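You operate a simulated robot arm through the tools that you are given. There is no shell and no other tool. Be economical: measure what you need, move in short steps, check, and stop when the job is done.

The job below is to be done with a simulated two-armed robot. You get a single attempt, and the scene is never put back.

## Task
Wipe up the glue smear with the white cloth; eraser and cloth go in the cloths drawer, shut. Set down upright: eraser. What is to be rubbed or washed off counts as gone when no trace of it is left.
Where things are to end (x, y in the base frame): eraser within 60 mm of [470, 370]; white cloth within 60 mm of [550, 280].

It is judged by the outcome, as a careful person would: the job done as asked, and still so three seconds after it is handed in. It fails if anything else is knocked over, pushed out of place, dropped, spilled or broken. Flat cloth is picked up by pressing the open fingertips on it (5 to 10 N) and closing them slowly along it; thin cloth reads only 2 to 8 mm in the jaws.

## Robot
Two 7-joint arms with two-finger parallel grippers on one trunk, on a base that drives. Base frame: it is fixed to the floor where the robot stands at the start and does not move with it; the origin is under the middle of the robot, x ahead of it, y to its left, z up. Lengths are in mm, angles in rad, forces in N, time in s.
The left shoulder is at the start at [20, 113, 1047], the right one opposite. With the tool pointing down near the work surface each hand reaches from about 240 to 620 mm from the robot's upright axis, wherever it stands, measured 20 degrees to its own side. Places, roughly: drawer marked cloths [700, 100, 700]; glue smear [100, 1000, 800]; inside the cloths drawer [800, 200, 600]; white cloth (8x6x4 cm) [300, 600, 800]. Payload 1.57 kg a hand.
The tool frame of a hand sits at the grasp point between the pads (the TCP): z along the fingers, y along the line on which they close. The tips reach 30 mm beyond it. Largest opening 80 mm; finger width 17, thickness 12; the body of the gripper, 40 by 82 mm, starts 80 mm behind the TCP.
Orientation is told as [roll, pitch, yaw] about the base's x, y, z axes, in that order, counted from this pose: with the fingers straight down and closing along the base's y, the tool's x points along the base's -x, its y along +y and its z along -z.

## Interface
- The arms move only by the tool move_arm. It takes "left_increments", "right_increments" or both (then of equal length, played together; a hand with none holds still); each is a list of rows, each an object of numbers (a shift or turn left out is 0, a gripper value left out holds the last): "x", "y", "z": the shift along the tool's x, y, z in mm; "ax", "ay", "az": the turn, a rotation vector about the tool's x, y, z in rad; "jaw": the opening, from 0 (shut) to 1 (fully open). In form: [{"x": .., "y": .., "z": .., "ax": .., "ay": .., "az": .., "jaw": ..}, ...]. A call has 1 to 8 rows; each row shifts and turns the commanded pose from where the row before left it, along the tool's axes as they then stand. Rows are played at 5 a second. More than 50 mm and 0.15 rad between two rows, or a gripper value outside its range, and nothing of the call is played. Where a pose cannot be reached the arm comes as near as it can. A force on the tool above 40 N (or 10 N above the force at the start of the call, whichever is more), or a blocked arm, ends the call early, and 0.2 s more pass. Each finger travels about 45 mm/s and halts on what it meets, pressing with about 21 N; the grip force reading is that of the motor and also rises with nothing between the fingers. The clock runs only during rows and for 0.2 s after the last one: add rows that do not move to give the fingers time. It gives the time, the measured TCP pose, the force on the tool (base axes), the opening and the grip force at its end, in the units of the frame above (readings bear some noise), with the torque about the TCP (base axes, N m) and any sound that the robot's microphone picked up.
- Cameras (640 x 400 px; columns grow to the right, rows downward): "scene" is now at [78.2, 53.4, 1164.5]; the picture's right is [0.63, -0.78, 0.00], its down [-0.51, -0.41, -0.76] and it looks along [0.59, 0.48, -0.65] (base axes); focal length 214 px, centre (320, 200). "left" rides on the left gripper at [72, 7, -122] in its tool frame; the picture's right is [-0.09, 1.00, 0.00], its down [-0.84, -0.08, -0.54] and it looks along [-0.54, -0.05, 0.84] (tool axes); focal length 238 px, centre (320, 200). "right" rides on the right gripper at [72, -7, -122] in its tool frame; the picture's right is [0.09, 1.00, 0.00], its down [-0.84, 0.08, -0.54] and it looks along [-0.54, 0.05, 0.84] (tool axes); focal length 238 px, centre (320, 200). There is no depth. A picture from a camera that has moved, and an enlarged one, comes with that camera's place and axes in the base frame and with its lens.
- camera(camera): a new picture of that camera. It takes no simulated time.
- slide_trunk(by): slides the trunk up (or, below 0, down) by that many mm; the arms and the scene camera ride with it, the base frame stays. It gives what a move gives, with no picture.
- roll_base(legs): drives the robot by 1 to 6 legs, each [ahead, left, turn to the left] in mm, mm and rad, along the robot's own axes; the way and the turn of a leg run together, so that a leg with both is an arc; at most 1500 mm and 3.142 rad a leg. The arms and the cameras ride along, it lands a little off, and it stops where it bumps. It gives what a move gives.
- head_to(pan, tilt): turns the head with the scene camera to pan (to the left, within 1.396 rad either way) and tilt (down, from -0.506 to 1.204), counted from straight ahead of the robot. It gives what a move gives.
- enlarge(camera, box): a new picture of the part [left, top, right, bottom] of that camera's present view, enlarged. It takes no simulated time.
- sign_off(): hands the job in; it is judged then, once.

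Go step by step. Nothing tells you exact positions but the pictures and the camera data: compare them with the known pose of the tool, close in by small moves and look again before you grip or let go. The budget is 120 turns and 88 pictures, counting those below and the enlarged ones. Unless the task says otherwise, let go and move clear before handing in, and close with one line.

The tools are called after "Emit:" by a JSON object that holds its "op" and its "data". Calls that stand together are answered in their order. move_arm: Moves the arms, as the interface text tells. Its arguments: {"type":"object","properties":{"left_increments":{"type":"array","items":{"type":"object","properties":{"x":{"type":"number"},"y":{"type":"number"},"z":{"type":"number"},"ax":{"type":"number"},"ay":{"type":"number"},"az":{"type":"number"},"jaw":{"type":"number"}}}},"right_increments":{"type":"array","items":{"type":"object","properties":{"x":{"type":"number"},"y":{"type":"number"},"z":{"type":"number"},"ax":{"type":"number"},"ay":{"type":"number"},"az":{"type":"number"},"jaw":{"type":"number"}}}}},"required":[]} The other tools are called the same way: slide_trunk (by) slides the trunk up or down; roll_base (legs) drives the base; head_to (pan, tilt) turns the head that bears the scene camera; camera (camera) takes a picture; enlarge (camera, box) takes an enlarged picture of a part of a camera's view; sign_off () hands the job in.

At the start:

```text
time: 0.0
left_ee_pos: [299.5, 442.6, 1080.6]
left_orientation: [0.003, 0.001, 0.0]
left_force: [0.0, -0.2, -0.2]
left_ft_torque: [0.02, 0.01, -0.01]
left_grip_width: 80.0
left_grasp_force: 0.1
right_ee_pos: [401.4, 8.9, 1056.5]
right_orientation: [0.001, -0.001, 0.001]
right_force: [0.1, -0.4, 0.7]
right_ft_torque: [0.03, -0.06, 0.0]
right_grip_width: 80.1
right_grasp_force: 0.0
trunk travel left (down, up): [-100.0, 470.0]
robot x, y, heading: [-1.9, -2.2, 0.001]
head pan, tilt: [0.677, 0.707]
```

scene: 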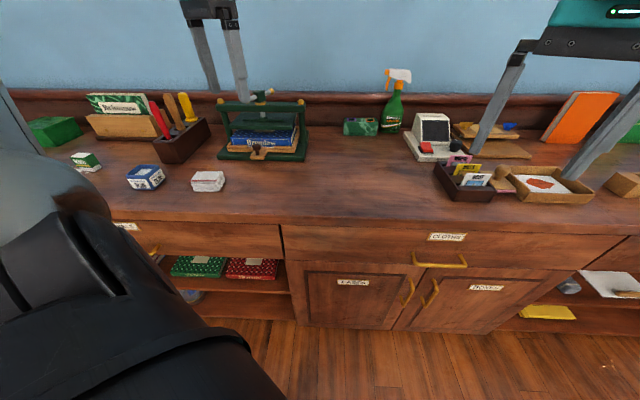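
right: 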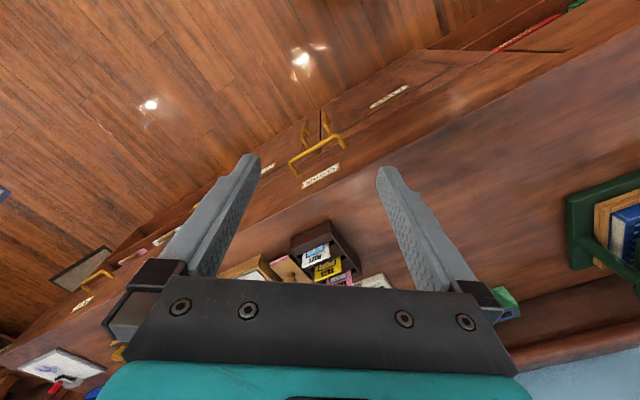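
left: 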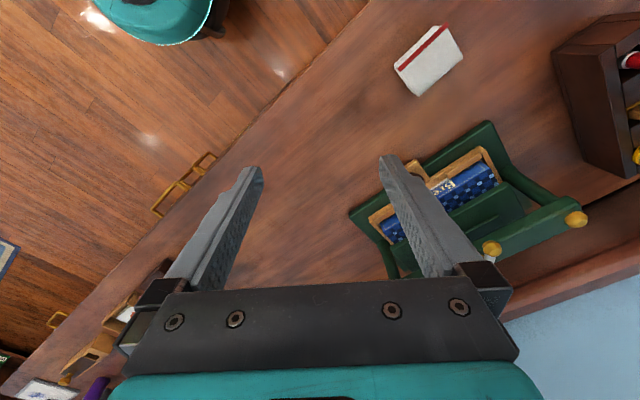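

I see an angled counter with a row of drawers; the middle one is labelled cloths, and the folded white cloth is near [270, 630]. I'll enlarge the views to identify the eraser, smear and drawer.

Emit:
{"op": "enlarge", "data": {"camera": "scene", "box": [20, 80, 340, 280]}}

Emit:
{"op": "enlarge", "data": {"camera": "scene", "box": [320, 60, 640, 260]}}

Emit:
{"op": "head_to", "data": {"pan": 1.3, "tilt": 0.6}}

```text
2.00 times, centred on (180, 180) of scene
camera zoom: at [78.2, 53.4, 1164.5], right [0.63, -0.78, 0.0], down [-0.51, -0.41, -0.76], along [0.59, 0.48, -0.65], focal length 429 px, centre (600, 240)
```

zoom: 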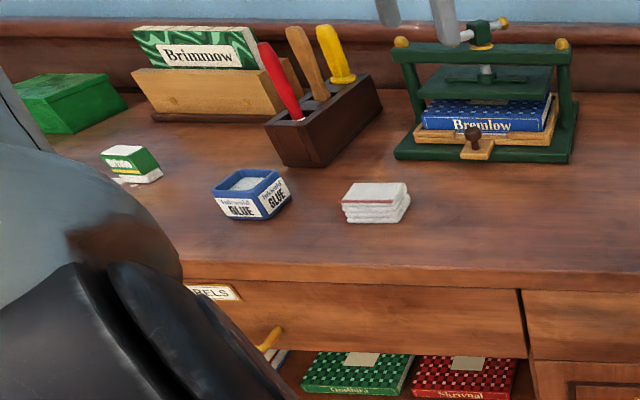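

```text
2.00 times, centred on (480, 160) of scene
camera zoom: at [78.2, 53.4, 1164.5], right [0.63, -0.78, 0.0], down [-0.51, -0.41, -0.76], along [0.59, 0.48, -0.65], focal length 429 px, centre (0, 280)
```

zoom: 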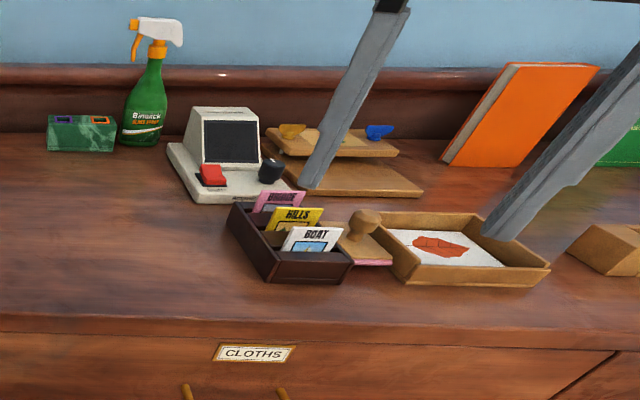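

```text
time: 1.0
left_ee_pos: [299.2, 443.6, 1081.0]
left_orientation: [0.002, -0.001, 0.0]
left_force: [0.4, -0.4, -0.5]
left_ft_torque: [-0.01, -0.01, 0.05]
left_grip_width: 80.0
left_grasp_force: 0.1
right_ee_pos: [401.2, 9.7, 1056.8]
right_orientation: [0.0, 0.0, 0.0]
right_force: [0.0, -0.4, 0.7]
right_ft_torque: [-0.01, 0.0, 0.01]
right_grip_width: 80.3
right_grasp_force: 0.1
trunk travel left (down, up): [-100.0, 470.0]
robot x, y, heading: [0.9, 1.4, -0.0]
head pan, tilt: [1.3, 0.6]
```

The green-and-white sleeve block looks like the eraser, next to the blue glue pot. I'll look left for the glue smear.

Emit:
{"op": "camera", "data": {"camera": "scene"}}

```text
82 pictures are left
camera scene: at [35.9, 85.5, 1173.7], right [0.96, -0.27, 0.0], down [-0.15, -0.54, -0.82], along [0.22, 0.79, -0.57], focal length 214 px, centre (320, 200)
```

scene: 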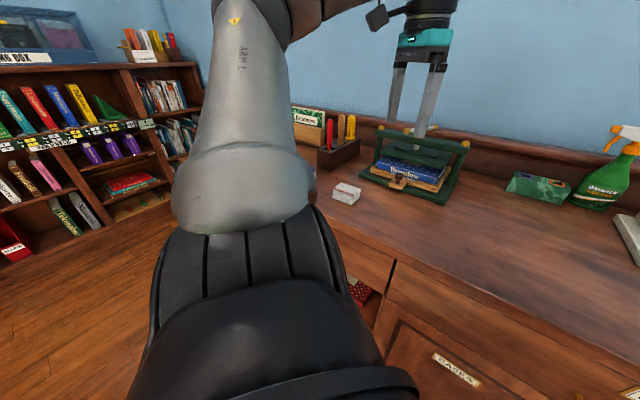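

The left arm hides the smear from here. The counter appears turned about 0.65 rad from the robot, so I'll turn to face it, stand off from the cloths drawer and look at it straight on.

Emit:
{"op": "roll_base", "data": {"legs": [[0, 0, 0.647], [-120, -230, 0]]}}

Emit:
{"op": "head_to", "data": {"pan": 0.0, "tilt": 0.7}}

Emit:
{"op": "camera", "data": {"camera": "scene"}}

```text
time: 4.7
left_ee_pos: [17.3, 279.6, 1081.8]
left_orientation: [0.002, -0.002, 0.651]
left_force: [0.2, 0.0, -0.3]
left_ft_torque: [0.01, 0.01, -0.02]
left_grip_width: 79.9
left_grasp_force: 0.0
right_ee_pos: [361.3, -4.8, 1058.2]
right_orientation: [0.001, 0.001, 0.653]
right_force: [-0.3, -0.7, -0.3]
right_ft_torque: [0.02, 0.0, 0.01]
right_grip_width: 80.2
right_grasp_force: 0.1
trunk travel left (down, up): [-100.0, 470.0]
robot x, y, heading: [45.3, -252.3, 0.658]
head pan, tilt: [1.3, 0.6]
```

```text
time: 6.1
left_ee_pos: [16.5, 278.8, 1080.9]
left_orientation: [-0.001, 0.0, 0.653]
left_force: [-0.1, 0.1, 0.7]
left_ft_torque: [0.02, 0.0, -0.02]
left_grip_width: 79.9
left_grasp_force: 0.0
right_ee_pos: [360.9, -4.2, 1057.5]
right_orientation: [0.0, 0.0, 0.654]
right_force: [-0.3, 0.5, -1.1]
right_ft_torque: [-0.01, -0.02, -0.01]
right_grip_width: 80.0
right_grasp_force: 0.1
trunk travel left (down, up): [-100.0, 470.0]
robot x, y, heading: [46.6, -255.5, 0.652]
head pan, tilt: [0.0, 0.7]
```

```text
81 pictures are left
camera scene: at [125.3, -197.0, 1165.1], right [0.61, -0.79, 0.0], down [-0.51, -0.39, -0.77], along [0.61, 0.46, -0.64], focal length 214 px, centre (320, 200)
```

scene: 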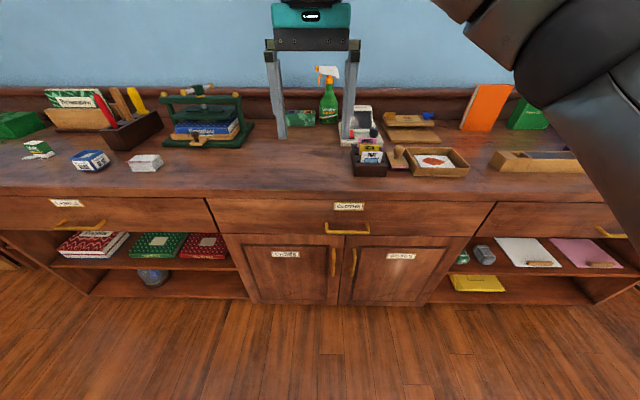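

The cloths drawer is straight ahead with its handle bar near [540, 9, 662]. I'll turn the right hand so its jaws close vertically and the fingers point ahead.

Emit:
{"op": "move_arm", "data": {"right_increments": [{"az": 0.1428}, {"az": 0.1428}, {"az": 0.1428}, {"az": 0.1428}, {"az": 0.1428}, {"az": 0.1428}, {"az": 0.1428}, {"az": 0.1428}]}}

Emit:
{"op": "move_arm", "data": {"right_increments": [{"az": 0.1428}, {"az": 0.1428}, {"az": 0.1428}, {"ax": -0.1428}, {"ax": -0.1428}, {"ax": -0.1428}, {"ax": -0.1428}, {"ax": -0.1428}]}}

Emit:
{"op": "move_arm", "data": {"right_increments": [{"ax": -0.1428}, {"ax": -0.1428}, {"ax": -0.1428}, {"ax": -0.1428}, {"ax": -0.1428}, {"ax": -0.1428}, {}]}}

```text
time: 7.9
left_ee_pos: [17.1, 279.2, 1081.2]
left_orientation: [0.001, -0.001, 0.654]
left_force: [-0.1, 0.1, 0.5]
left_ft_torque: [-0.03, 0.01, -0.02]
left_grip_width: 80.1
left_grasp_force: 0.0
right_ee_pos: [360.1, -4.8, 1056.3]
right_orientation: [0.0, 0.001, -0.491]
right_force: [0.3, -0.2, -0.3]
right_ft_torque: [0.01, 0.04, -0.01]
right_grip_width: 80.0
right_grasp_force: 0.0
trunk travel left (down, up): [-100.0, 470.0]
robot x, y, heading: [46.7, -250.9, 0.657]
head pan, tilt: [0.0, 0.7]
```

```text
time: 9.7
left_ee_pos: [16.6, 278.9, 1080.7]
left_orientation: [0.001, -0.002, 0.655]
left_force: [0.0, -0.3, 0.0]
left_ft_torque: [-0.01, 0.01, 0.0]
left_grip_width: 79.6
left_grasp_force: 0.0
right_ee_pos: [360.5, -5.2, 1056.9]
right_orientation: [0.718, 0.002, -0.917]
right_force: [0.5, 0.2, -0.1]
right_ft_torque: [0.02, 0.0, -0.01]
right_grip_width: 80.0
right_grasp_force: 0.1
trunk travel left (down, up): [-100.0, 470.0]
robot x, y, heading: [47.4, -251.9, 0.655]
head pan, tilt: [0.0, 0.7]
```

```text
time: 11.3
left_ee_pos: [16.6, 279.3, 1080.9]
left_orientation: [0.0, 0.0, 0.652]
left_force: [0.2, 0.0, 0.1]
left_ft_torque: [0.01, -0.02, 0.03]
left_grip_width: 80.3
left_grasp_force: 0.0
right_ee_pos: [360.7, -4.2, 1056.9]
right_orientation: [1.571, 0.001, -0.919]
right_force: [-0.4, 0.6, -0.7]
right_ft_torque: [0.01, 0.03, 0.0]
right_grip_width: 80.1
right_grasp_force: 0.0
trunk travel left (down, up): [-100.0, 470.0]
robot x, y, heading: [46.3, -258.4, 0.65]
head pan, tilt: [0.0, 0.7]
```

The hand is aligned. Now I'll lower it to handle height, staying clear of the counter front.

Emit:
{"op": "move_arm", "data": {"right_increments": [{"y": -48, "x": -12}, {"y": -48, "x": -12}, {"y": -48, "x": -12}, {"y": -48, "x": -12}, {"y": -48, "x": -12}, {"y": -48, "x": -12}, {"y": -48, "x": -12}, {"y": -48, "x": -12}]}}

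Emit:
{"op": "camera", "data": {"camera": "scene"}}

Emit:
{"op": "camera", "data": {"camera": "right"}}

```text
time: 13.1
left_ee_pos: [16.4, 278.6, 1080.8]
left_orientation: [0.0, 0.001, 0.652]
left_force: [-0.6, 0.1, 0.0]
left_ft_torque: [0.0, 0.01, 0.02]
left_grip_width: 79.9
left_grasp_force: 0.0
right_ee_pos: [353.7, 29.1, 804.3]
right_orientation: [1.561, -0.002, -0.926]
right_force: [0.3, -0.8, 0.0]
right_ft_torque: [0.02, 0.0, 0.0]
right_grip_width: 80.2
right_grasp_force: 0.0
right hand out of reach, approached as far as the arm can: row 4, 5, 6, 7, 8
trunk travel left (down, up): [-100.0, 470.0]
robot x, y, heading: [48.2, -255.0, 0.655]
head pan, tilt: [0.0, 0.7]
```

```text
80 pictures are left
camera scene: at [125.2, -196.8, 1165.1], right [0.61, -0.79, 0.0], down [-0.51, -0.39, -0.76], along [0.61, 0.46, -0.64], focal length 214 px, centre (320, 200)
```

scene: 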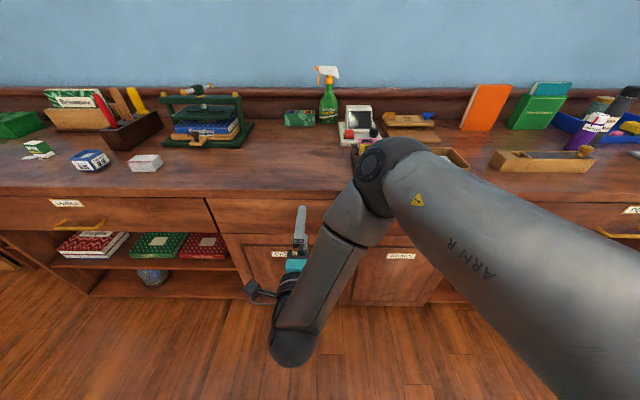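

```text
79 pictures are left
camera right: at [213.5, 12.4, 799.2], right [-0.05, 0.08, 1.0], down [0.07, -0.99, 0.08], along [1.0, 0.07, 0.04], focal length 238 px, centre (320, 200)
```

right: 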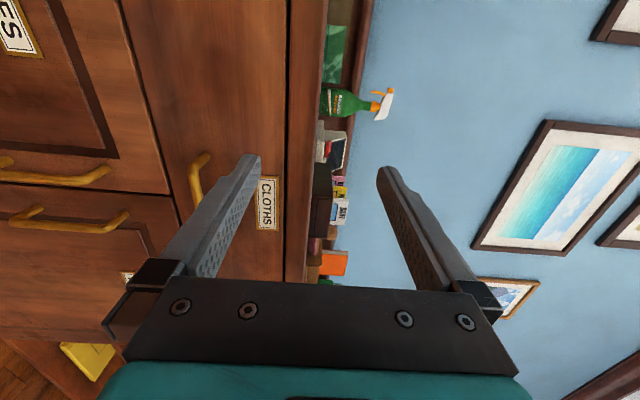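

The arm runs out of reach folded this close in, so I'll back the base up and lower the trunk to stretch it out more.

Emit:
{"op": "roll_base", "data": {"legs": [[-140, 0, 0]]}}

Emit:
{"op": "slide_trunk", "data": {"by": -100}}

```text
time: 14.4
left_ee_pos: [-92.9, 196.1, 1080.8]
left_orientation: [-0.001, 0.001, 0.651]
left_force: [-0.6, 0.5, -0.1]
left_ft_torque: [0.01, -0.02, -0.01]
left_grip_width: 79.8
left_grasp_force: 0.0
right_ee_pos: [243.9, -57.1, 804.0]
right_orientation: [1.564, -0.001, -0.929]
right_force: [-0.8, -0.2, -0.8]
right_ft_torque: [-0.02, -0.03, -0.02]
right_grip_width: 79.9
right_grasp_force: 0.1
trunk travel left (down, up): [-100.0, 470.0]
robot x, y, heading: [-63.7, -342.4, 0.651]
head pan, tilt: [0.0, 0.7]
```

```text
time: 15.8
left_ee_pos: [-93.0, 195.7, 981.6]
left_orientation: [0.001, 0.001, 0.652]
left_force: [-0.3, -0.4, 0.3]
left_ft_torque: [0.02, 0.0, -0.03]
left_grip_width: 80.2
left_grasp_force: 0.0
right_ee_pos: [244.7, -56.9, 703.8]
right_orientation: [1.563, 0.001, -0.927]
right_force: [-1.3, 0.3, 0.0]
right_ft_torque: [-0.01, 0.0, 0.0]
right_grip_width: 80.0
right_grasp_force: 0.0
trunk travel left (down, up): [0.0, 570.0]
robot x, y, heading: [-66.0, -337.6, 0.65]
head pan, tilt: [0.0, 0.7]
```

Now advance toward the handle, stopping about 120 mm short.

Emit:
{"op": "move_arm", "data": {"right_increments": [{"z": 35}, {"z": 35}, {"z": 30, "x": -30}, {"z": 30, "x": -30, "y": -15}, {"z": 15, "x": -30, "y": -20}, {"x": -30, "y": -15}]}}

Emit:
{"op": "camera", "data": {"camera": "right"}}

Emit:
{"op": "camera", "data": {"camera": "scene"}}

```text
time: 17.2
left_ee_pos: [-91.7, 195.6, 980.4]
left_orientation: [0.0, 0.0, 0.65]
left_force: [0.2, -0.2, -0.6]
left_ft_torque: [0.03, -0.02, -0.03]
left_grip_width: 80.2
left_grasp_force: 0.0
right_ee_pos: [328.8, -1.7, 744.9]
right_orientation: [1.557, 0.0, -0.935]
right_force: [0.4, -0.5, 1.1]
right_ft_torque: [0.02, 0.01, 0.01]
right_grip_width: 79.7
right_grasp_force: 0.0
right hand out of reach, approached as far as the arm can: row 1, 2, 3, 4, 5, 6
trunk travel left (down, up): [0.0, 570.0]
robot x, y, heading: [-63.3, -338.6, 0.65]
head pan, tilt: [0.0, 0.7]
```

```text
78 pictures are left
camera right: at [187.6, -15.9, 741.0], right [-0.04, 0.08, 1.0], down [0.06, -0.99, 0.08], along [1.0, 0.07, 0.04], focal length 238 px, centre (320, 200)
```

right: 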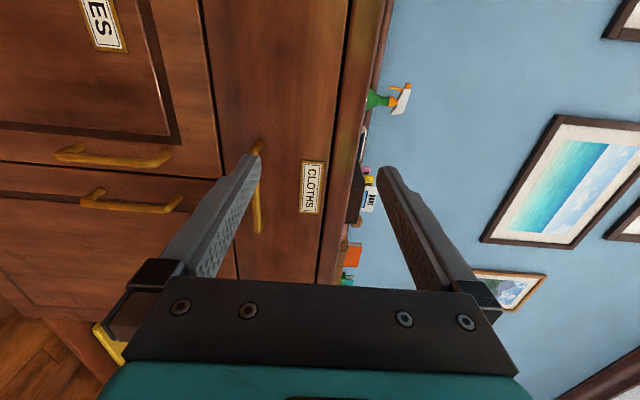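

```text
77 pictures are left
camera scene: at [15.5, -280.9, 1065.1], right [0.61, -0.8, 0.0], down [-0.51, -0.39, -0.76], along [0.61, 0.46, -0.64], focal length 214 px, centre (320, 200)
```

scene: 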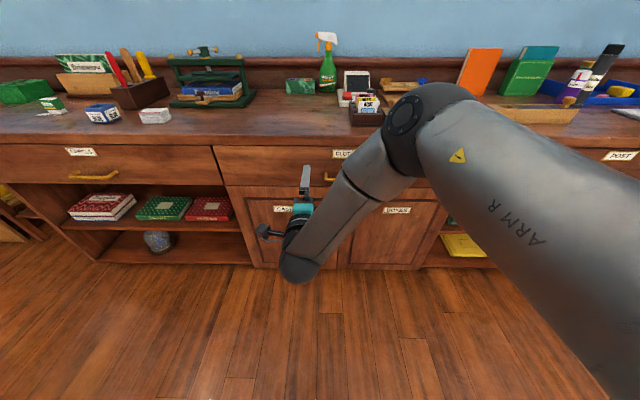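

The wrist seems limited with fingers fully level this low. I'll tilt the fingers to about 45° downward-forward, which clears the counter edge and suits the arm better.

Emit:
{"op": "move_arm", "data": {"right_increments": [{"ax": 0.13}, {"ax": 0.13}, {"ax": 0.13}, {"ax": 0.13}, {"ax": 0.13}, {"ax": 0.13}, {}]}}

Emit:
{"op": "camera", "data": {"camera": "right"}}

```text
time: 18.8
left_ee_pos: [-93.2, 196.3, 981.1]
left_orientation: [0.002, -0.002, 0.652]
left_force: [-0.1, -0.2, 0.1]
left_ft_torque: [-0.01, -0.02, 0.02]
left_grip_width: 80.0
left_grasp_force: 0.0
right_ee_pos: [326.5, -2.1, 743.9]
right_orientation: [0.781, -0.001, -0.926]
right_force: [0.5, -0.6, 0.2]
right_ft_torque: [0.0, -0.01, 0.01]
right_grip_width: 80.2
right_grasp_force: 0.1
trunk travel left (down, up): [0.0, 570.0]
robot x, y, heading: [-59.4, -337.4, 0.651]
head pan, tilt: [0.0, 0.7]
```

```text
76 pictures are left
camera right: at [211.7, 0.9, 827.9], right [0.51, 0.5, 0.7], down [0.24, -0.87, 0.44], along [0.82, -0.06, -0.56], focal length 238 px, centre (320, 200)
```

right: 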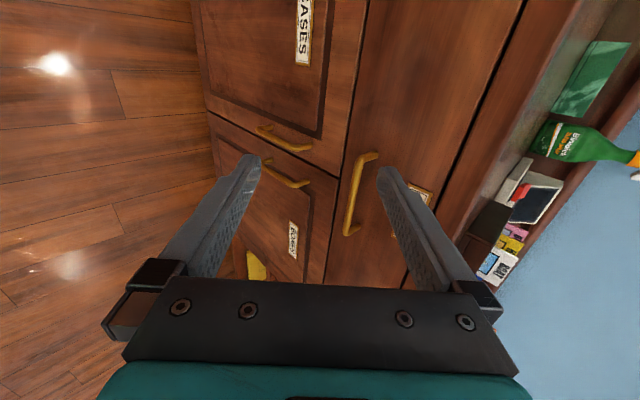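

The handle is now clear at about [544, 11, 653]. I'll line up with it at a shallower tilt and narrow the jaws.

Emit:
{"op": "move_arm", "data": {"right_increments": [{"x": -30, "z": 28, "y": 7, "jaw": 0.55}, {"x": -30, "z": 28, "y": 7}, {"x": -30, "z": 28, "y": 7}, {"x": -30, "z": 28, "y": 7}, {"ax": -0.13}, {"ax": -0.13}, {"ax": -0.13}, {}]}}

Emit:
{"op": "camera", "data": {"camera": "right"}}

Emit:
{"op": "camera", "data": {"camera": "scene"}}

```text
time: 20.6
left_ee_pos: [-92.9, 195.5, 981.3]
left_orientation: [0.0, 0.001, 0.652]
left_force: [-0.8, 0.5, 0.3]
left_ft_torque: [0.0, -0.01, 0.03]
left_grip_width: 80.1
left_grasp_force: 0.1
right_ee_pos: [477.8, -39.8, 686.1]
right_orientation: [1.043, 0.0, -0.928]
right_force: [0.7, -0.6, 0.3]
right_ft_torque: [0.02, 0.0, -0.02]
right_grip_width: 44.0
right_grasp_force: 0.0
right hand out of reach, approached as far as the arm can: row 7
trunk travel left (down, up): [0.0, 570.0]
robot x, y, heading: [-60.1, -338.4, 0.648]
head pan, tilt: [0.0, 0.7]
```

```text
75 pictures are left
camera right: at [347.9, -46.6, 743.0], right [0.35, 0.37, 0.86], down [0.16, -0.93, 0.34], along [0.92, 0.02, -0.38], focal length 238 px, centre (320, 200)
```

right: 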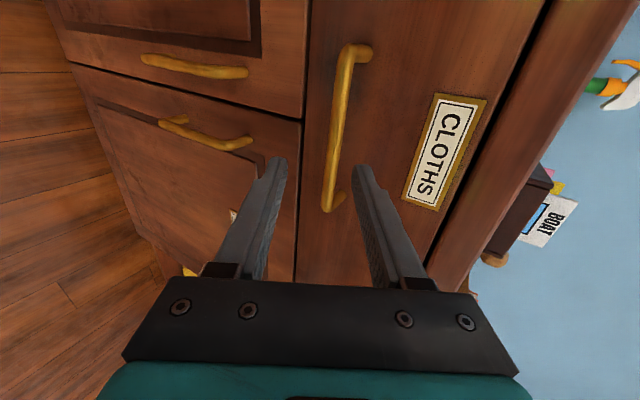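

```text
74 pictures are left
camera scene: at [15.5, -281.0, 1065.1], right [0.61, -0.8, 0.0], down [-0.51, -0.39, -0.76], along [0.61, 0.46, -0.64], focal length 214 px, centre (320, 200)
```

scene: 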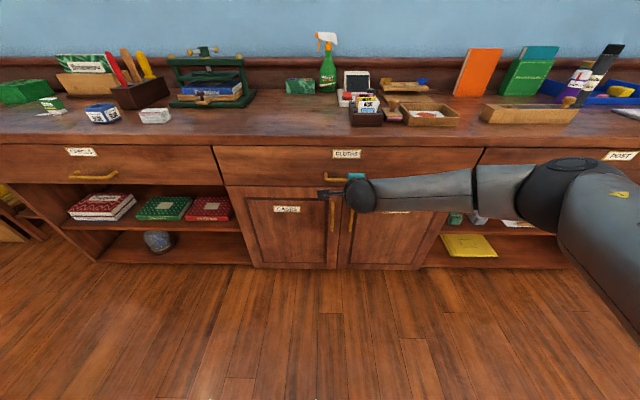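

The bar is just ahead of the fingers, roughly 95 mm out. I'll close most of the distance and look again.

Emit:
{"op": "move_arm", "data": {"right_increments": [{"z": 20, "y": 3}, {"z": 20, "y": 3}, {"z": 20, "y": 2}, {}]}}

Emit:
{"op": "camera", "data": {"camera": "right"}}

```text
time: 21.6
left_ee_pos: [-91.9, 195.2, 980.1]
left_orientation: [0.0, 0.0, 0.652]
left_force: [0.4, 0.6, -0.2]
left_ft_torque: [0.02, 0.0, -0.03]
left_grip_width: 80.0
left_grasp_force: 0.0
right_ee_pos: [521.6, -5.3, 660.6]
right_orientation: [1.043, 0.001, -0.928]
right_force: [-0.8, -0.1, 0.1]
right_ft_torque: [0.01, 0.03, 0.0]
right_grip_width: 43.9
right_grasp_force: 0.1
trunk travel left (down, up): [0.0, 570.0]
robot x, y, heading: [-60.7, -337.9, 0.647]
head pan, tilt: [0.0, 0.7]
```

```text
73 pictures are left
camera right: at [392.3, -12.5, 718.4], right [0.35, 0.38, 0.86], down [0.16, -0.93, 0.34], along [0.92, 0.02, -0.38], focal length 238 px, centre (320, 200)
```

right: 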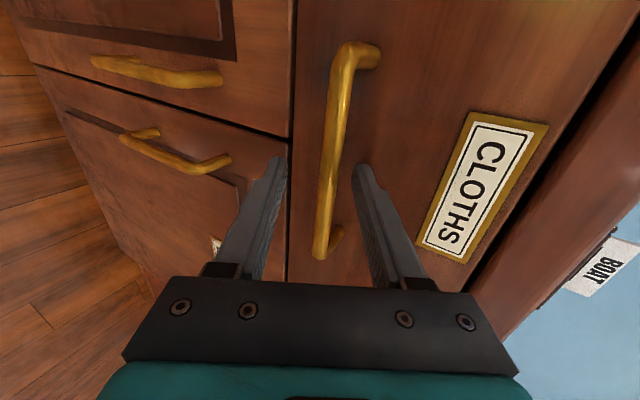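

The bar sits centred between the fingertips, about 35 mm ahead of the TCP. I'll narrow, shift slightly and advance over it, then close.

Emit:
{"op": "move_arm", "data": {"right_increments": [{"y": 6, "jaw": 0.4}, {}, {"z": 10}, {"z": 10}, {}]}}

Emit:
{"op": "camera", "data": {"camera": "right"}}

```text
time: 22.4
left_ee_pos: [-94.3, 192.7, 982.3]
left_orientation: [0.002, -0.004, 0.648]
left_force: [-0.3, 0.4, 0.3]
left_ft_torque: [0.0, -0.01, 0.0]
left_grip_width: 80.0
left_grasp_force: 0.1
right_ee_pos: [526.3, -2.2, 666.6]
right_orientation: [1.047, -0.001, -0.93]
right_force: [-27.1, -26.6, 16.2]
right_ft_torque: [0.55, -0.69, -0.24]
right_grip_width: 27.8
right_grasp_force: 0.0
trunk travel left (down, up): [0.0, 570.0]
robot x, y, heading: [-63.5, -341.4, 0.65]
head pan, tilt: [0.0, 0.7]
stopped in row 3 (right hand): the force on the tool passed its limit at 55 N (the readings are from after the stop); the commanded pose is now the measured one
```

```text
72 pictures are left
camera right: at [397.0, -9.5, 724.6], right [0.34, 0.37, 0.86], down [0.15, -0.93, 0.34], along [0.93, 0.02, -0.38], focal length 238 px, centre (320, 200)
```

right: 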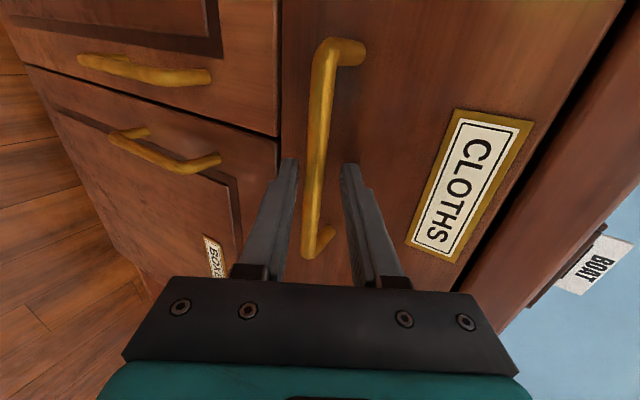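

The upper fingertip touched the drawer front, so the bar should be within the tips already. I'll back off 3 mm and close.

Emit:
{"op": "move_arm", "data": {"right_increments": [{"z": -3}, {"jaw": 0.0}, {}, {}, {}]}}

Emit:
{"op": "camera", "data": {"camera": "right"}}

```text
time: 23.6
left_ee_pos: [-91.7, 194.9, 980.0]
left_orientation: [0.001, -0.001, 0.651]
left_force: [-0.3, 0.6, 0.7]
left_ft_torque: [-0.01, -0.01, 0.01]
left_grip_width: 80.2
left_grasp_force: 0.2
right_ee_pos: [527.7, -0.7, 663.1]
right_orientation: [1.038, -0.001, -0.931]
right_force: [-2.1, 0.0, -10.0]
right_ft_torque: [0.08, 0.1, -0.06]
right_grip_width: 12.0
right_grasp_force: 29.3
trunk travel left (down, up): [0.0, 570.0]
robot x, y, heading: [-60.6, -339.4, 0.649]
head pan, tilt: [0.0, 0.7]
```

```text
71 pictures are left
camera right: at [397.8, -8.9, 720.5], right [0.35, 0.38, 0.86], down [0.16, -0.93, 0.34], along [0.92, 0.02, -0.38], focal length 238 px, centre (320, 200)
```

right: 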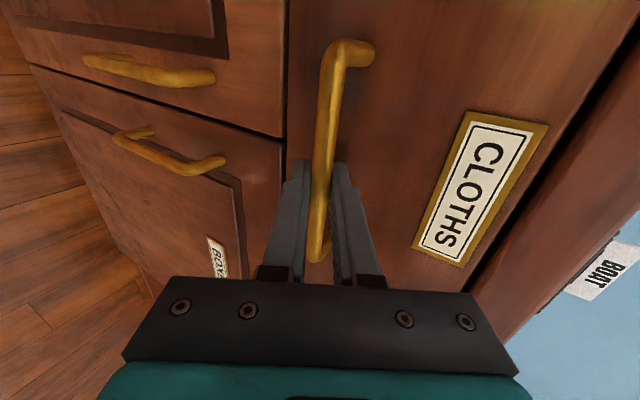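

Gripped at 12 mm on the handle. I'll drive straight back to pull the drawer, first a short way to check.

Emit:
{"op": "roll_base", "data": {"legs": [[-80, 0, 0]]}}

Emit:
{"op": "camera", "data": {"camera": "scene"}}

```text
time: 24.6
left_ee_pos: [-155.1, 147.7, 979.5]
left_orientation: [0.0, 0.001, 0.649]
left_force: [0.6, 0.0, 0.1]
left_ft_torque: [-0.02, -0.02, -0.02]
left_grip_width: 80.0
left_grasp_force: 0.0
right_ee_pos: [464.9, -50.1, 662.3]
right_orientation: [1.038, -0.001, -0.928]
right_force: [-5.8, 5.5, -17.7]
right_ft_torque: [-0.01, -0.01, -0.3]
right_grip_width: 11.7
right_grasp_force: 28.7
trunk travel left (down, up): [0.0, 570.0]
robot x, y, heading: [-123.1, -385.8, 0.65]
head pan, tilt: [0.0, 0.7]
```

```text
70 pictures are left
camera scene: at [-47.3, -328.5, 1064.9], right [0.6, -0.8, 0.0], down [-0.51, -0.39, -0.76], along [0.61, 0.46, -0.65], focal length 214 px, centre (320, 200)
```

scene: 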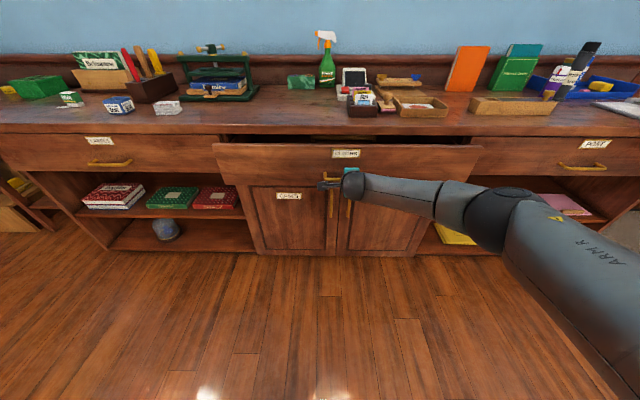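

The drawer is opening smoothly. I'll keep pulling.

Emit:
{"op": "roll_base", "data": {"legs": [[-110, 0, 0]]}}

Emit:
{"op": "roll_base", "data": {"legs": [[-70, 0, 0]]}}

Emit:
{"op": "camera", "data": {"camera": "scene"}}

```text
time: 25.8
left_ee_pos: [-240.4, 82.2, 980.4]
left_orientation: [0.001, 0.0, 0.65]
left_force: [-0.4, -0.3, 0.6]
left_ft_torque: [0.04, 0.0, -0.04]
left_grip_width: 79.9
left_grasp_force: 0.1
right_ee_pos: [374.8, -113.5, 662.8]
right_orientation: [1.041, 0.001, -0.925]
right_force: [-5.9, 6.8, -7.3]
right_ft_torque: [0.06, 0.05, -0.17]
right_grip_width: 11.7
right_grasp_force: 29.3
trunk travel left (down, up): [0.0, 570.0]
robot x, y, heading: [-212.7, -455.3, 0.648]
head pan, tilt: [0.0, 0.7]
```

```text
time: 26.8
left_ee_pos: [-297.7, 39.6, 980.0]
left_orientation: [0.002, 0.0, 0.65]
left_force: [-0.5, 0.2, -0.5]
left_ft_torque: [0.01, 0.03, -0.01]
left_grip_width: 79.8
left_grasp_force: 0.0
right_ee_pos: [318.7, -156.0, 664.2]
right_orientation: [1.037, 0.004, -0.924]
right_force: [-2.6, 2.6, -1.8]
right_ft_torque: [-0.02, -0.02, -0.31]
right_grip_width: 11.5
right_grasp_force: 29.8
trunk travel left (down, up): [0.0, 570.0]
robot x, y, heading: [-267.0, -493.6, 0.647]
head pan, tilt: [0.0, 0.7]
```

```text
69 pictures are left
camera scene: at [-190.0, -436.8, 1065.1], right [0.6, -0.8, 0.0], down [-0.51, -0.39, -0.76], along [0.61, 0.46, -0.64], focal length 214 px, centre (320, 200)
```

scene: 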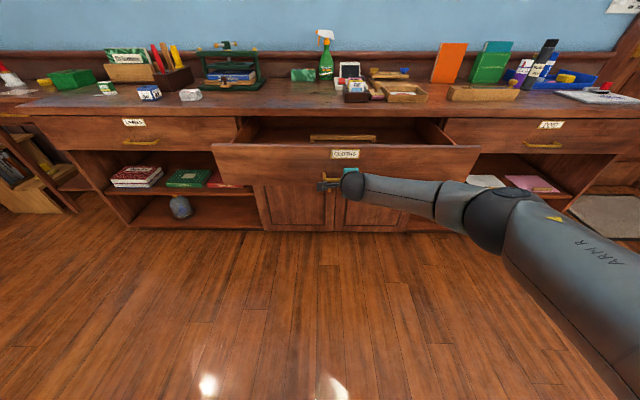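

The drawer is open 260 mm, sliding along yaw 0.639. I'll pull another 50 mm, then look inside.

Emit:
{"op": "roll_base", "data": {"legs": [[-50, 0, 0]]}}

Emit:
{"op": "enlarge", "data": {"camera": "scene", "box": [200, 80, 500, 220]}}

```text
time: 27.8
left_ee_pos: [-337.5, 10.0, 981.6]
left_orientation: [0.0, 0.001, 0.649]
left_force: [0.2, 0.1, 0.5]
left_ft_torque: [-0.01, -0.01, 0.01]
left_grip_width: 79.9
left_grasp_force: 0.0
right_ee_pos: [281.3, -185.5, 662.8]
right_orientation: [1.037, 0.004, -0.921]
right_force: [-3.4, 3.9, -0.6]
right_ft_torque: [-0.07, -0.06, -0.41]
right_grip_width: 11.7
right_grasp_force: 29.0
trunk travel left (down, up): [0.0, 570.0]
robot x, y, heading: [-308.4, -527.3, 0.647]
head pan, tilt: [0.0, 0.7]
```

```text
2.13 times, centred on (350, 150) of scene
camera zoom: at [-229.8, -467.0, 1065.1], right [0.6, -0.8, 0.0], down [-0.51, -0.39, -0.77], along [0.61, 0.46, -0.64], focal length 458 px, centre (256, 307)
```

zoom: 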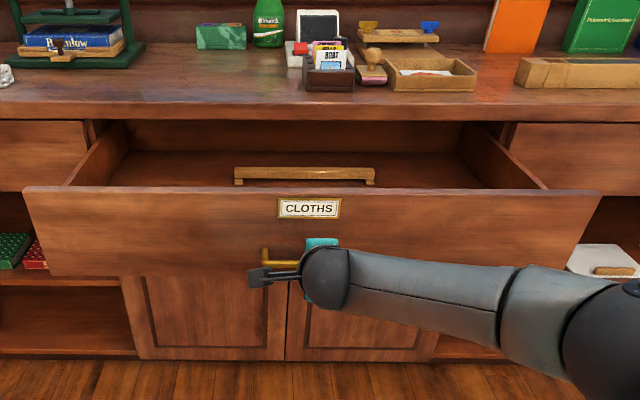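

The drawer is open about 308 mm with a small wooden tray-like thing inside. I'll release the handle, back away, and raise the right hand upright again.

Emit:
{"op": "move_arm", "data": {"right_increments": [{"jaw": 0.6}, {}, {}, {"z": -30}, {"z": -40}, {"z": -40}, {}]}}

Emit:
{"op": "slide_trunk", "data": {"by": 150}}

Emit:
{"op": "move_arm", "data": {"right_increments": [{"ax": 0.13, "y": 20}, {"ax": 0.13, "y": 20}, {"ax": 0.13, "y": 20}, {"ax": 0.13}, {"ax": 0.13}, {"ax": 0.13}, {"ax": 0.13}, {"ax": 0.13}]}}

Emit:
{"op": "camera", "data": {"camera": "scene"}}

```text
time: 29.4
left_ee_pos: [-335.7, 10.1, 979.9]
left_orientation: [0.002, 0.001, 0.65]
left_force: [0.2, -0.3, -0.1]
left_ft_torque: [-0.02, 0.0, 0.0]
left_grip_width: 79.9
left_grasp_force: 0.1
right_ee_pos: [202.4, -247.2, 719.8]
right_orientation: [1.038, 0.005, -0.921]
right_force: [0.9, -0.6, 0.0]
right_ft_torque: [-0.02, 0.04, -0.01]
right_grip_width: 48.1
right_grasp_force: 0.1
trunk travel left (down, up): [0.0, 570.0]
robot x, y, heading: [-308.7, -526.4, 0.649]
head pan, tilt: [0.0, 0.7]
```

```text
time: 31.1
left_ee_pos: [-335.9, 9.1, 1130.6]
left_orientation: [0.001, 0.001, 0.649]
left_force: [-0.3, 0.0, 0.4]
left_ft_torque: [-0.01, -0.04, -0.01]
left_grip_width: 79.9
left_grasp_force: 0.1
right_ee_pos: [201.7, -245.2, 868.8]
right_orientation: [1.038, 0.004, -0.92]
right_force: [0.0, 0.9, -0.2]
right_ft_torque: [0.0, 0.0, -0.01]
right_grip_width: 48.3
right_grasp_force: 0.1
trunk travel left (down, up): [-150.0, 420.0]
robot x, y, heading: [-310.0, -525.6, 0.652]
head pan, tilt: [0.0, 0.7]
```

```text
time: 32.9
left_ee_pos: [-337.5, 10.1, 1129.4]
left_orientation: [0.001, 0.001, 0.65]
left_force: [0.2, 0.1, 0.3]
left_ft_torque: [-0.04, 0.02, 0.0]
left_grip_width: 80.0
left_grasp_force: 0.1
right_ee_pos: [210.1, -256.5, 911.8]
right_orientation: [-0.005, 0.007, -0.92]
right_force: [-0.2, 0.2, 0.1]
right_ft_torque: [0.0, -0.01, 0.0]
right_grip_width: 47.9
right_grasp_force: 0.1
right hand out of reach, approached as far as the arm can: row 7, 8
trunk travel left (down, up): [-150.0, 420.0]
robot x, y, heading: [-305.3, -523.8, 0.652]
head pan, tilt: [0.0, 0.7]
```

```text
67 pictures are left
camera scene: at [-230.0, -466.7, 1215.1], right [0.6, -0.8, 0.0], down [-0.51, -0.39, -0.77], along [0.61, 0.46, -0.64], focal length 214 px, centre (320, 200)
```

scene: 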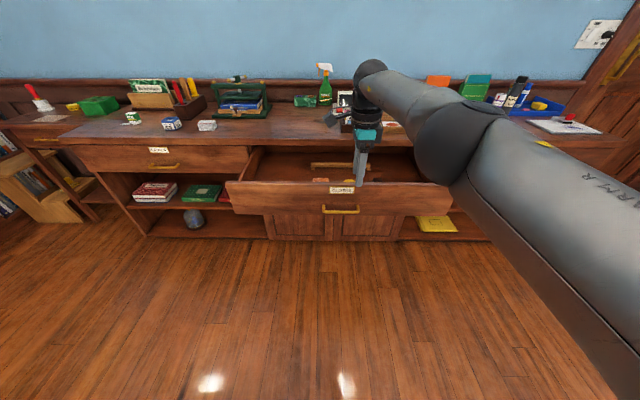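

The drawer stands open, with small orange things also inside. Next I'll raise the trunk a bit, drive left and then ahead to the counter in front of the cloth.

Emit:
{"op": "slide_trunk", "data": {"by": 80}}

Emit:
{"op": "roll_base", "data": {"legs": [[0, 700, 0], [480, 0, 0]]}}

Emit:
{"op": "camera", "data": {"camera": "scene"}}

```text
time: 34.1
left_ee_pos: [-336.0, 9.7, 1211.2]
left_orientation: [0.001, -0.001, 0.648]
left_force: [0.3, -0.5, -0.6]
left_ft_torque: [0.0, 0.01, -0.01]
left_grip_width: 80.2
left_grasp_force: 0.0
right_ee_pos: [212.6, -257.5, 991.7]
right_orientation: [-0.004, 0.006, -0.923]
right_force: [-0.5, 0.0, 1.0]
right_ft_torque: [-0.01, 0.03, -0.02]
right_grip_width: 48.0
right_grasp_force: 0.1
trunk travel left (down, up): [-230.0, 340.0]
robot x, y, heading: [-307.0, -524.7, 0.647]
head pan, tilt: [0.0, 0.7]
```

```text
time: 40.4
left_ee_pos: [-384.0, 861.1, 1211.1]
left_orientation: [0.003, 0.0, 0.648]
left_force: [0.2, 0.0, 0.2]
left_ft_torque: [0.02, 0.04, 0.02]
left_grip_width: 79.9
left_grasp_force: 0.1
right_ee_pos: [165.0, 593.9, 991.2]
right_orientation: [-0.002, 0.004, -0.925]
right_force: [-0.8, -0.3, 0.3]
right_ft_torque: [0.01, -0.01, 0.02]
right_grip_width: 48.0
right_grasp_force: 0.0
trunk travel left (down, up): [-230.0, 340.0]
robot x, y, heading: [-354.5, 326.7, 0.648]
head pan, tilt: [0.0, 0.7]
```

```text
66 pictures are left
camera scene: at [-277.9, 384.3, 1295.0], right [0.6, -0.8, 0.0], down [-0.51, -0.39, -0.76], along [0.61, 0.46, -0.64], focal length 214 px, centre (320, 200)
```

scene: 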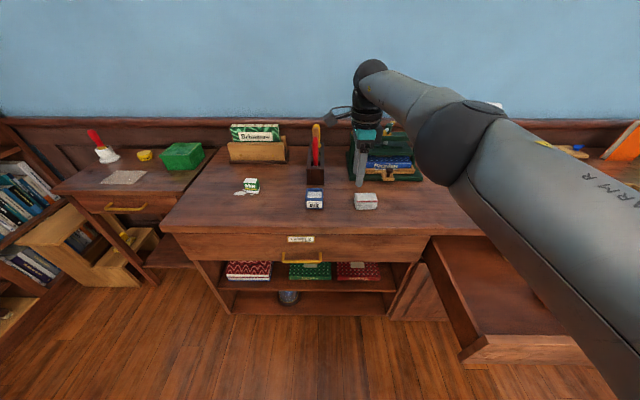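

Now I see the eraser sitting right by the white glue smear at the counter's left end. I'll enlarge that.

Emit:
{"op": "enlarge", "data": {"camera": "scene", "box": [200, 150, 400, 275]}}

Emit:
{"op": "enlarge", "data": {"camera": "scene", "box": [220, 165, 284, 205]}}

```text
3.20 times, centred on (300, 212) of scene
camera zoom: at [-277.9, 384.3, 1295.0], right [0.6, -0.8, 0.0], down [-0.51, -0.39, -0.76], along [0.61, 0.46, -0.64], focal length 686 px, centre (384, 160)
```

zoom: 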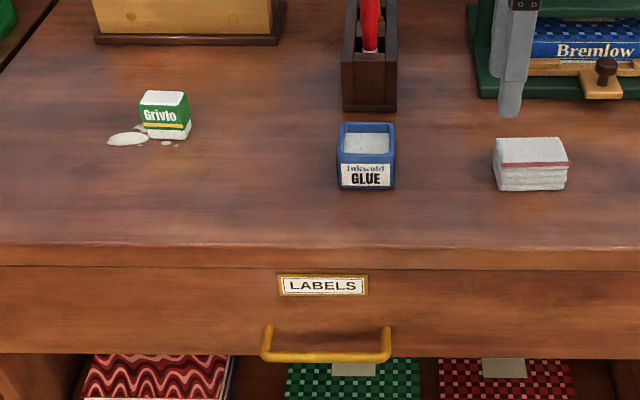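

```text
10.00 times, centred on (252, 185) of scene
camera zoom: at [-277.9, 384.3, 1295.0], right [0.6, -0.8, 0.0], down [-0.51, -0.39, -0.76], along [0.61, 0.46, -0.64], focal length 2145 px, centre (1000, 350)
```

zoom: 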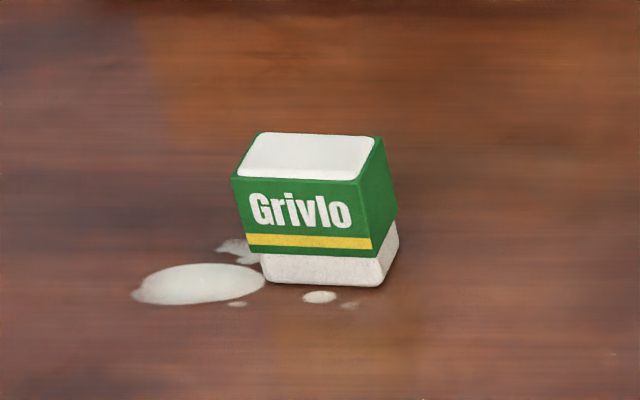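

The eraser is standing at about [66, 953] on the edge of the smear, and the cloth is at about [240, 583], counter top near z 812. The left hand will take the eraser, the right hand the cloth; I'll set hands and drive closer.

Emit:
{"op": "move_arm", "data": {"right_increments": [{"y": -33, "x": -32, "z": -10, "jaw": 1.0}, {"y": -33, "x": -32, "z": -10}, {"y": -33, "x": -31, "z": -10}, {}, {}], "left_increments": [{"x": -40, "y": -40, "z": 10}, {"x": -40, "y": -40, "z": 10}, {"x": -40, "y": -40, "z": 10}, {"x": -30, "y": -40, "z": 10}, {"x": -10, "y": -40, "z": 10}]}}

Emit:
{"op": "roll_base", "data": {"legs": [[160, 46, 0]]}}

Emit:
{"op": "camera", "data": {"camera": "scene"}}

Emit:
{"op": "camera", "data": {"camera": "left"}}

Emit:
{"op": "camera", "data": {"camera": "right"}}

```text
refused: row 1 steps farther than a row can; nothing moved
```

```text
time: 41.9
left_ee_pos: [-281.5, 994.5, 1211.2]
left_orientation: [0.0, 0.0, 0.644]
left_force: [0.2, 0.1, 0.0]
left_ft_torque: [-0.03, -0.01, 0.01]
left_grip_width: 79.9
left_grasp_force: 0.0
right_ee_pos: [265.6, 724.7, 992.4]
right_orientation: [-0.003, 0.006, -0.927]
right_force: [1.0, 0.1, 0.3]
right_ft_torque: [-0.01, 0.03, 0.0]
right_grip_width: 47.7
right_grasp_force: 0.1
trunk travel left (down, up): [-230.0, 340.0]
robot x, y, heading: [-254.3, 457.5, 0.646]
head pan, tilt: [0.0, 0.7]
```

```text
63 pictures are left
camera scene: at [-177.0, 517.5, 1295.0], right [0.6, -0.8, 0.0], down [-0.52, -0.39, -0.76], along [0.61, 0.46, -0.64], focal length 214 px, centre (320, 200)
```

scene: 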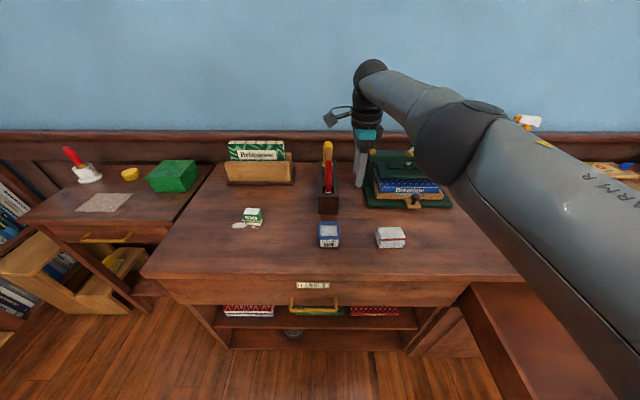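

```text
62 pictures are left
camera left: at [-342.3, 956.1, 1332.6], right [-0.52, 0.85, 0.0], down [0.72, 0.44, 0.54], along [0.46, 0.28, -0.84], focal length 238 px, centre (320, 200)
```

left: 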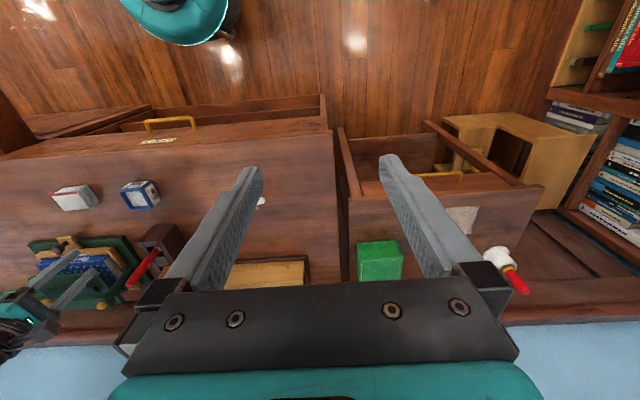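

```text
61 pictures are left
camera right: at [218.1, 778.7, 1115.6], right [0.74, 0.67, 0.0], down [0.57, -0.62, 0.54], along [0.36, -0.4, -0.84], focal length 238 px, centre (320, 200)
```

right: 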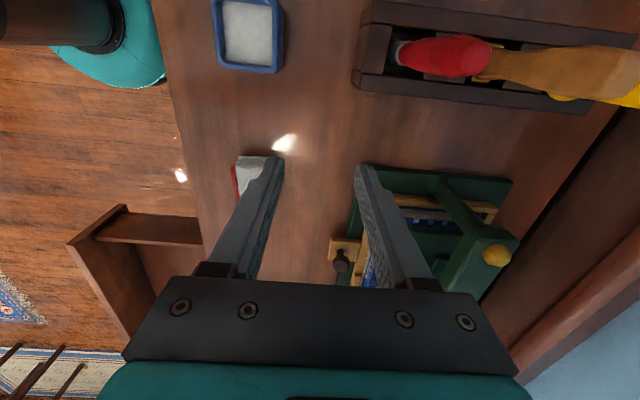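

The base moved closer (the arm move was refused for step size). Now I'll bring both hands over their objects with smaller steps.

Emit:
{"op": "move_arm", "data": {"right_increments": [{"y": -13, "x": -12, "jaw": 1.0}, {"y": -13, "x": -12}, {"y": -14, "x": -12}, {"y": -13, "x": -12}, {"y": -13, "x": -13}, {"y": -13, "x": -12}, {"y": -14, "x": -12}, {"y": -13, "x": -13}], "left_increments": [{"x": -32, "y": -30, "z": 15}, {"x": -32, "y": -30, "z": 15}, {"x": -33, "y": -30, "z": 15}, {"x": -32, "y": -30, "z": 15}, {"x": -32, "y": -30, "z": 15}, {"x": -33, "y": -30, "z": 15}, {"x": -32, "y": -30, "z": 15}, {"x": -33, "y": -30, "z": 15}]}}

Emit:
{"op": "camera", "data": {"camera": "left"}}

Emit:
{"op": "camera", "data": {"camera": "right"}}

```text
time: 43.6
left_ee_pos: [22.0, 943.3, 1086.9]
left_orientation: [0.002, -0.002, 0.645]
left_force: [-0.1, 0.7, 0.1]
left_ft_torque: [-0.04, 0.04, 0.0]
left_grip_width: 80.1
left_grasp_force: 0.1
left hand out of reach, approached as far as the arm can: row 7, 8
right_ee_pos: [241.8, 583.0, 991.6]
right_orientation: [-0.004, 0.007, -0.926]
right_force: [0.3, -0.1, -1.0]
right_ft_torque: [-0.05, 0.0, -0.01]
right_grip_width: 79.7
right_grasp_force: 0.0
trunk travel left (down, up): [-230.0, 340.0]
robot x, y, heading: [-257.2, 461.9, 0.645]
head pan, tilt: [0.0, 0.7]
```

```text
60 pictures are left
camera left: at [-39.0, 904.1, 1208.7], right [-0.53, 0.85, 0.0], down [0.71, 0.44, 0.54], along [0.46, 0.29, -0.84], focal length 238 px, centre (320, 200)
```

left: 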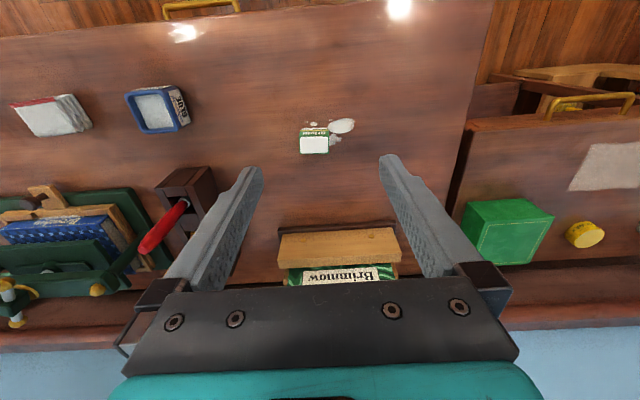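

```text
59 pictures are left
camera right: at [192.6, 636.5, 1115.0], right [0.74, 0.67, 0.0], down [0.57, -0.62, 0.54], along [0.36, -0.4, -0.84], focal length 238 px, centre (320, 200)
```

right: 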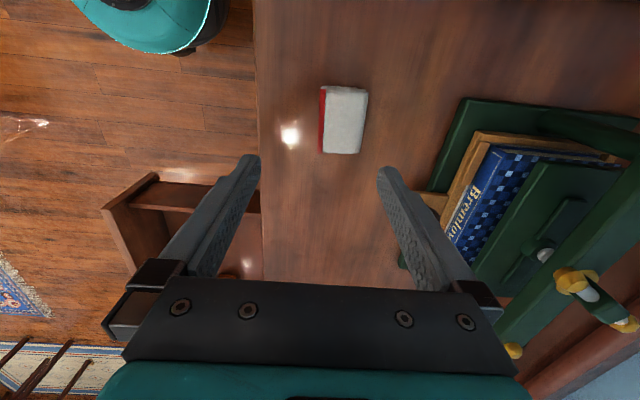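

Eraser at about [74, 963], cloth at [255, 601]. I'll raise the right hand, lower the trunk, then centre the left hand above the eraser.

Emit:
{"op": "move_arm", "data": {"right_increments": [{"z": -40, "y": 10}, {"z": -40, "y": 11, "x": 6}]}}

Emit:
{"op": "slide_trunk", "data": {"by": -130}}

Emit:
{"op": "move_arm", "data": {"left_increments": [{"x": -27, "y": -8}, {"x": -27, "y": -7}, {}]}}

Emit:
{"op": "camera", "data": {"camera": "left"}}

```text
time: 44.2
left_ee_pos: [20.4, 943.4, 1087.0]
left_orientation: [0.0, -0.002, 0.644]
left_force: [0.0, -0.9, -0.7]
left_ft_torque: [0.0, 0.0, -0.02]
left_grip_width: 80.0
left_grasp_force: 0.1
right_ee_pos: [253.1, 600.0, 1073.1]
right_orientation: [-0.001, 0.005, -0.927]
right_force: [0.3, -0.7, 0.1]
right_ft_torque: [0.01, 0.0, 0.02]
right_grip_width: 80.0
right_grasp_force: 0.0
trunk travel left (down, up): [-230.0, 340.0]
robot x, y, heading: [-259.7, 456.4, 0.646]
head pan, tilt: [0.0, 0.7]
```

```text
time: 45.8
left_ee_pos: [21.1, 942.4, 956.4]
left_orientation: [0.0, -0.003, 0.643]
left_force: [-0.4, 0.9, 0.3]
left_ft_torque: [0.03, 0.03, 0.0]
left_grip_width: 80.0
left_grasp_force: 0.1
right_ee_pos: [252.3, 599.0, 941.5]
right_orientation: [-0.004, 0.004, -0.928]
right_force: [0.2, 0.6, 0.1]
right_ft_torque: [0.01, -0.02, 0.0]
right_grip_width: 80.0
right_grasp_force: 0.2
trunk travel left (down, up): [-100.0, 470.0]
robot x, y, heading: [-251.6, 456.3, 0.642]
head pan, tilt: [0.0, 0.7]
```

```text
time: 46.6
left_ee_pos: [22.4, 941.6, 957.8]
left_orientation: [-0.001, -0.002, 0.645]
left_force: [0.4, -0.5, 0.2]
left_ft_torque: [0.01, 0.0, 0.0]
left_grip_width: 79.9
left_grasp_force: 0.0
left hand out of reach, approached as far as the arm can: row 1, 2
right_ee_pos: [253.6, 600.1, 942.2]
right_orientation: [-0.001, 0.005, -0.927]
right_force: [-0.3, 0.0, -0.5]
right_ft_torque: [-0.01, -0.01, -0.03]
right_grip_width: 80.0
right_grasp_force: 0.0
trunk travel left (down, up): [-100.0, 470.0]
robot x, y, heading: [-257.0, 457.4, 0.643]
head pan, tilt: [0.0, 0.7]
```

```text
58 pictures are left
camera left: at [-39.5, 903.9, 1079.0], right [-0.52, 0.85, 0.0], down [0.71, 0.44, 0.54], along [0.46, 0.29, -0.84], focal length 238 px, centre (320, 200)
```

left: 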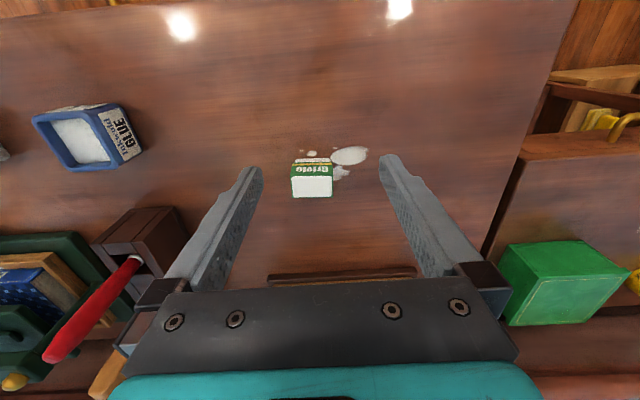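

The eraser is slightly ahead of the left hand, and reach improves lower down. I'll descend 45 mm and then move in.

Emit:
{"op": "move_arm", "data": {"left_increments": [{"z": 25}, {"z": 20}, {"x": -27, "y": -8}, {"x": -27, "y": -7}, {}]}}

Emit:
{"op": "camera", "data": {"camera": "left"}}

```text
time: 47.8
left_ee_pos: [22.8, 944.6, 911.4]
left_orientation: [-0.001, -0.003, 0.644]
left_force: [0.5, 0.1, 0.0]
left_ft_torque: [-0.02, 0.01, 0.01]
left_grip_width: 80.2
left_grasp_force: 0.0
left hand out of reach, approached as far as the arm can: row 3, 4
right_ee_pos: [252.6, 600.1, 941.9]
right_orientation: [-0.001, 0.006, -0.927]
right_force: [-0.3, -0.7, -0.4]
right_ft_torque: [-0.03, 0.0, -0.03]
right_grip_width: 80.0
right_grasp_force: 0.1
trunk travel left (down, up): [-100.0, 470.0]
robot x, y, heading: [-255.6, 461.7, 0.644]
head pan, tilt: [0.0, 0.7]
```

```text
57 pictures are left
camera left: at [-38.8, 905.4, 1033.5], right [-0.52, 0.85, 0.0], down [0.71, 0.44, 0.54], along [0.46, 0.29, -0.84], focal length 238 px, centre (320, 200)
```

left: 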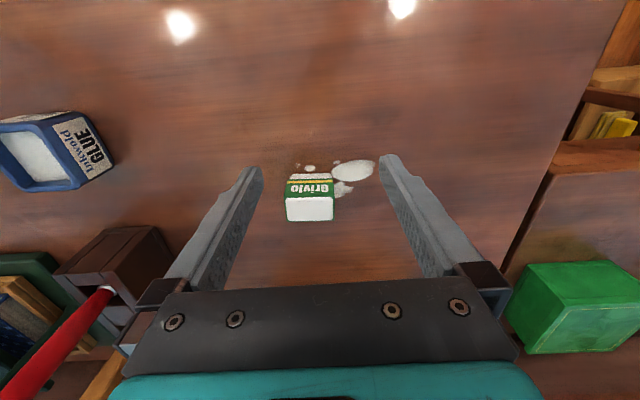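

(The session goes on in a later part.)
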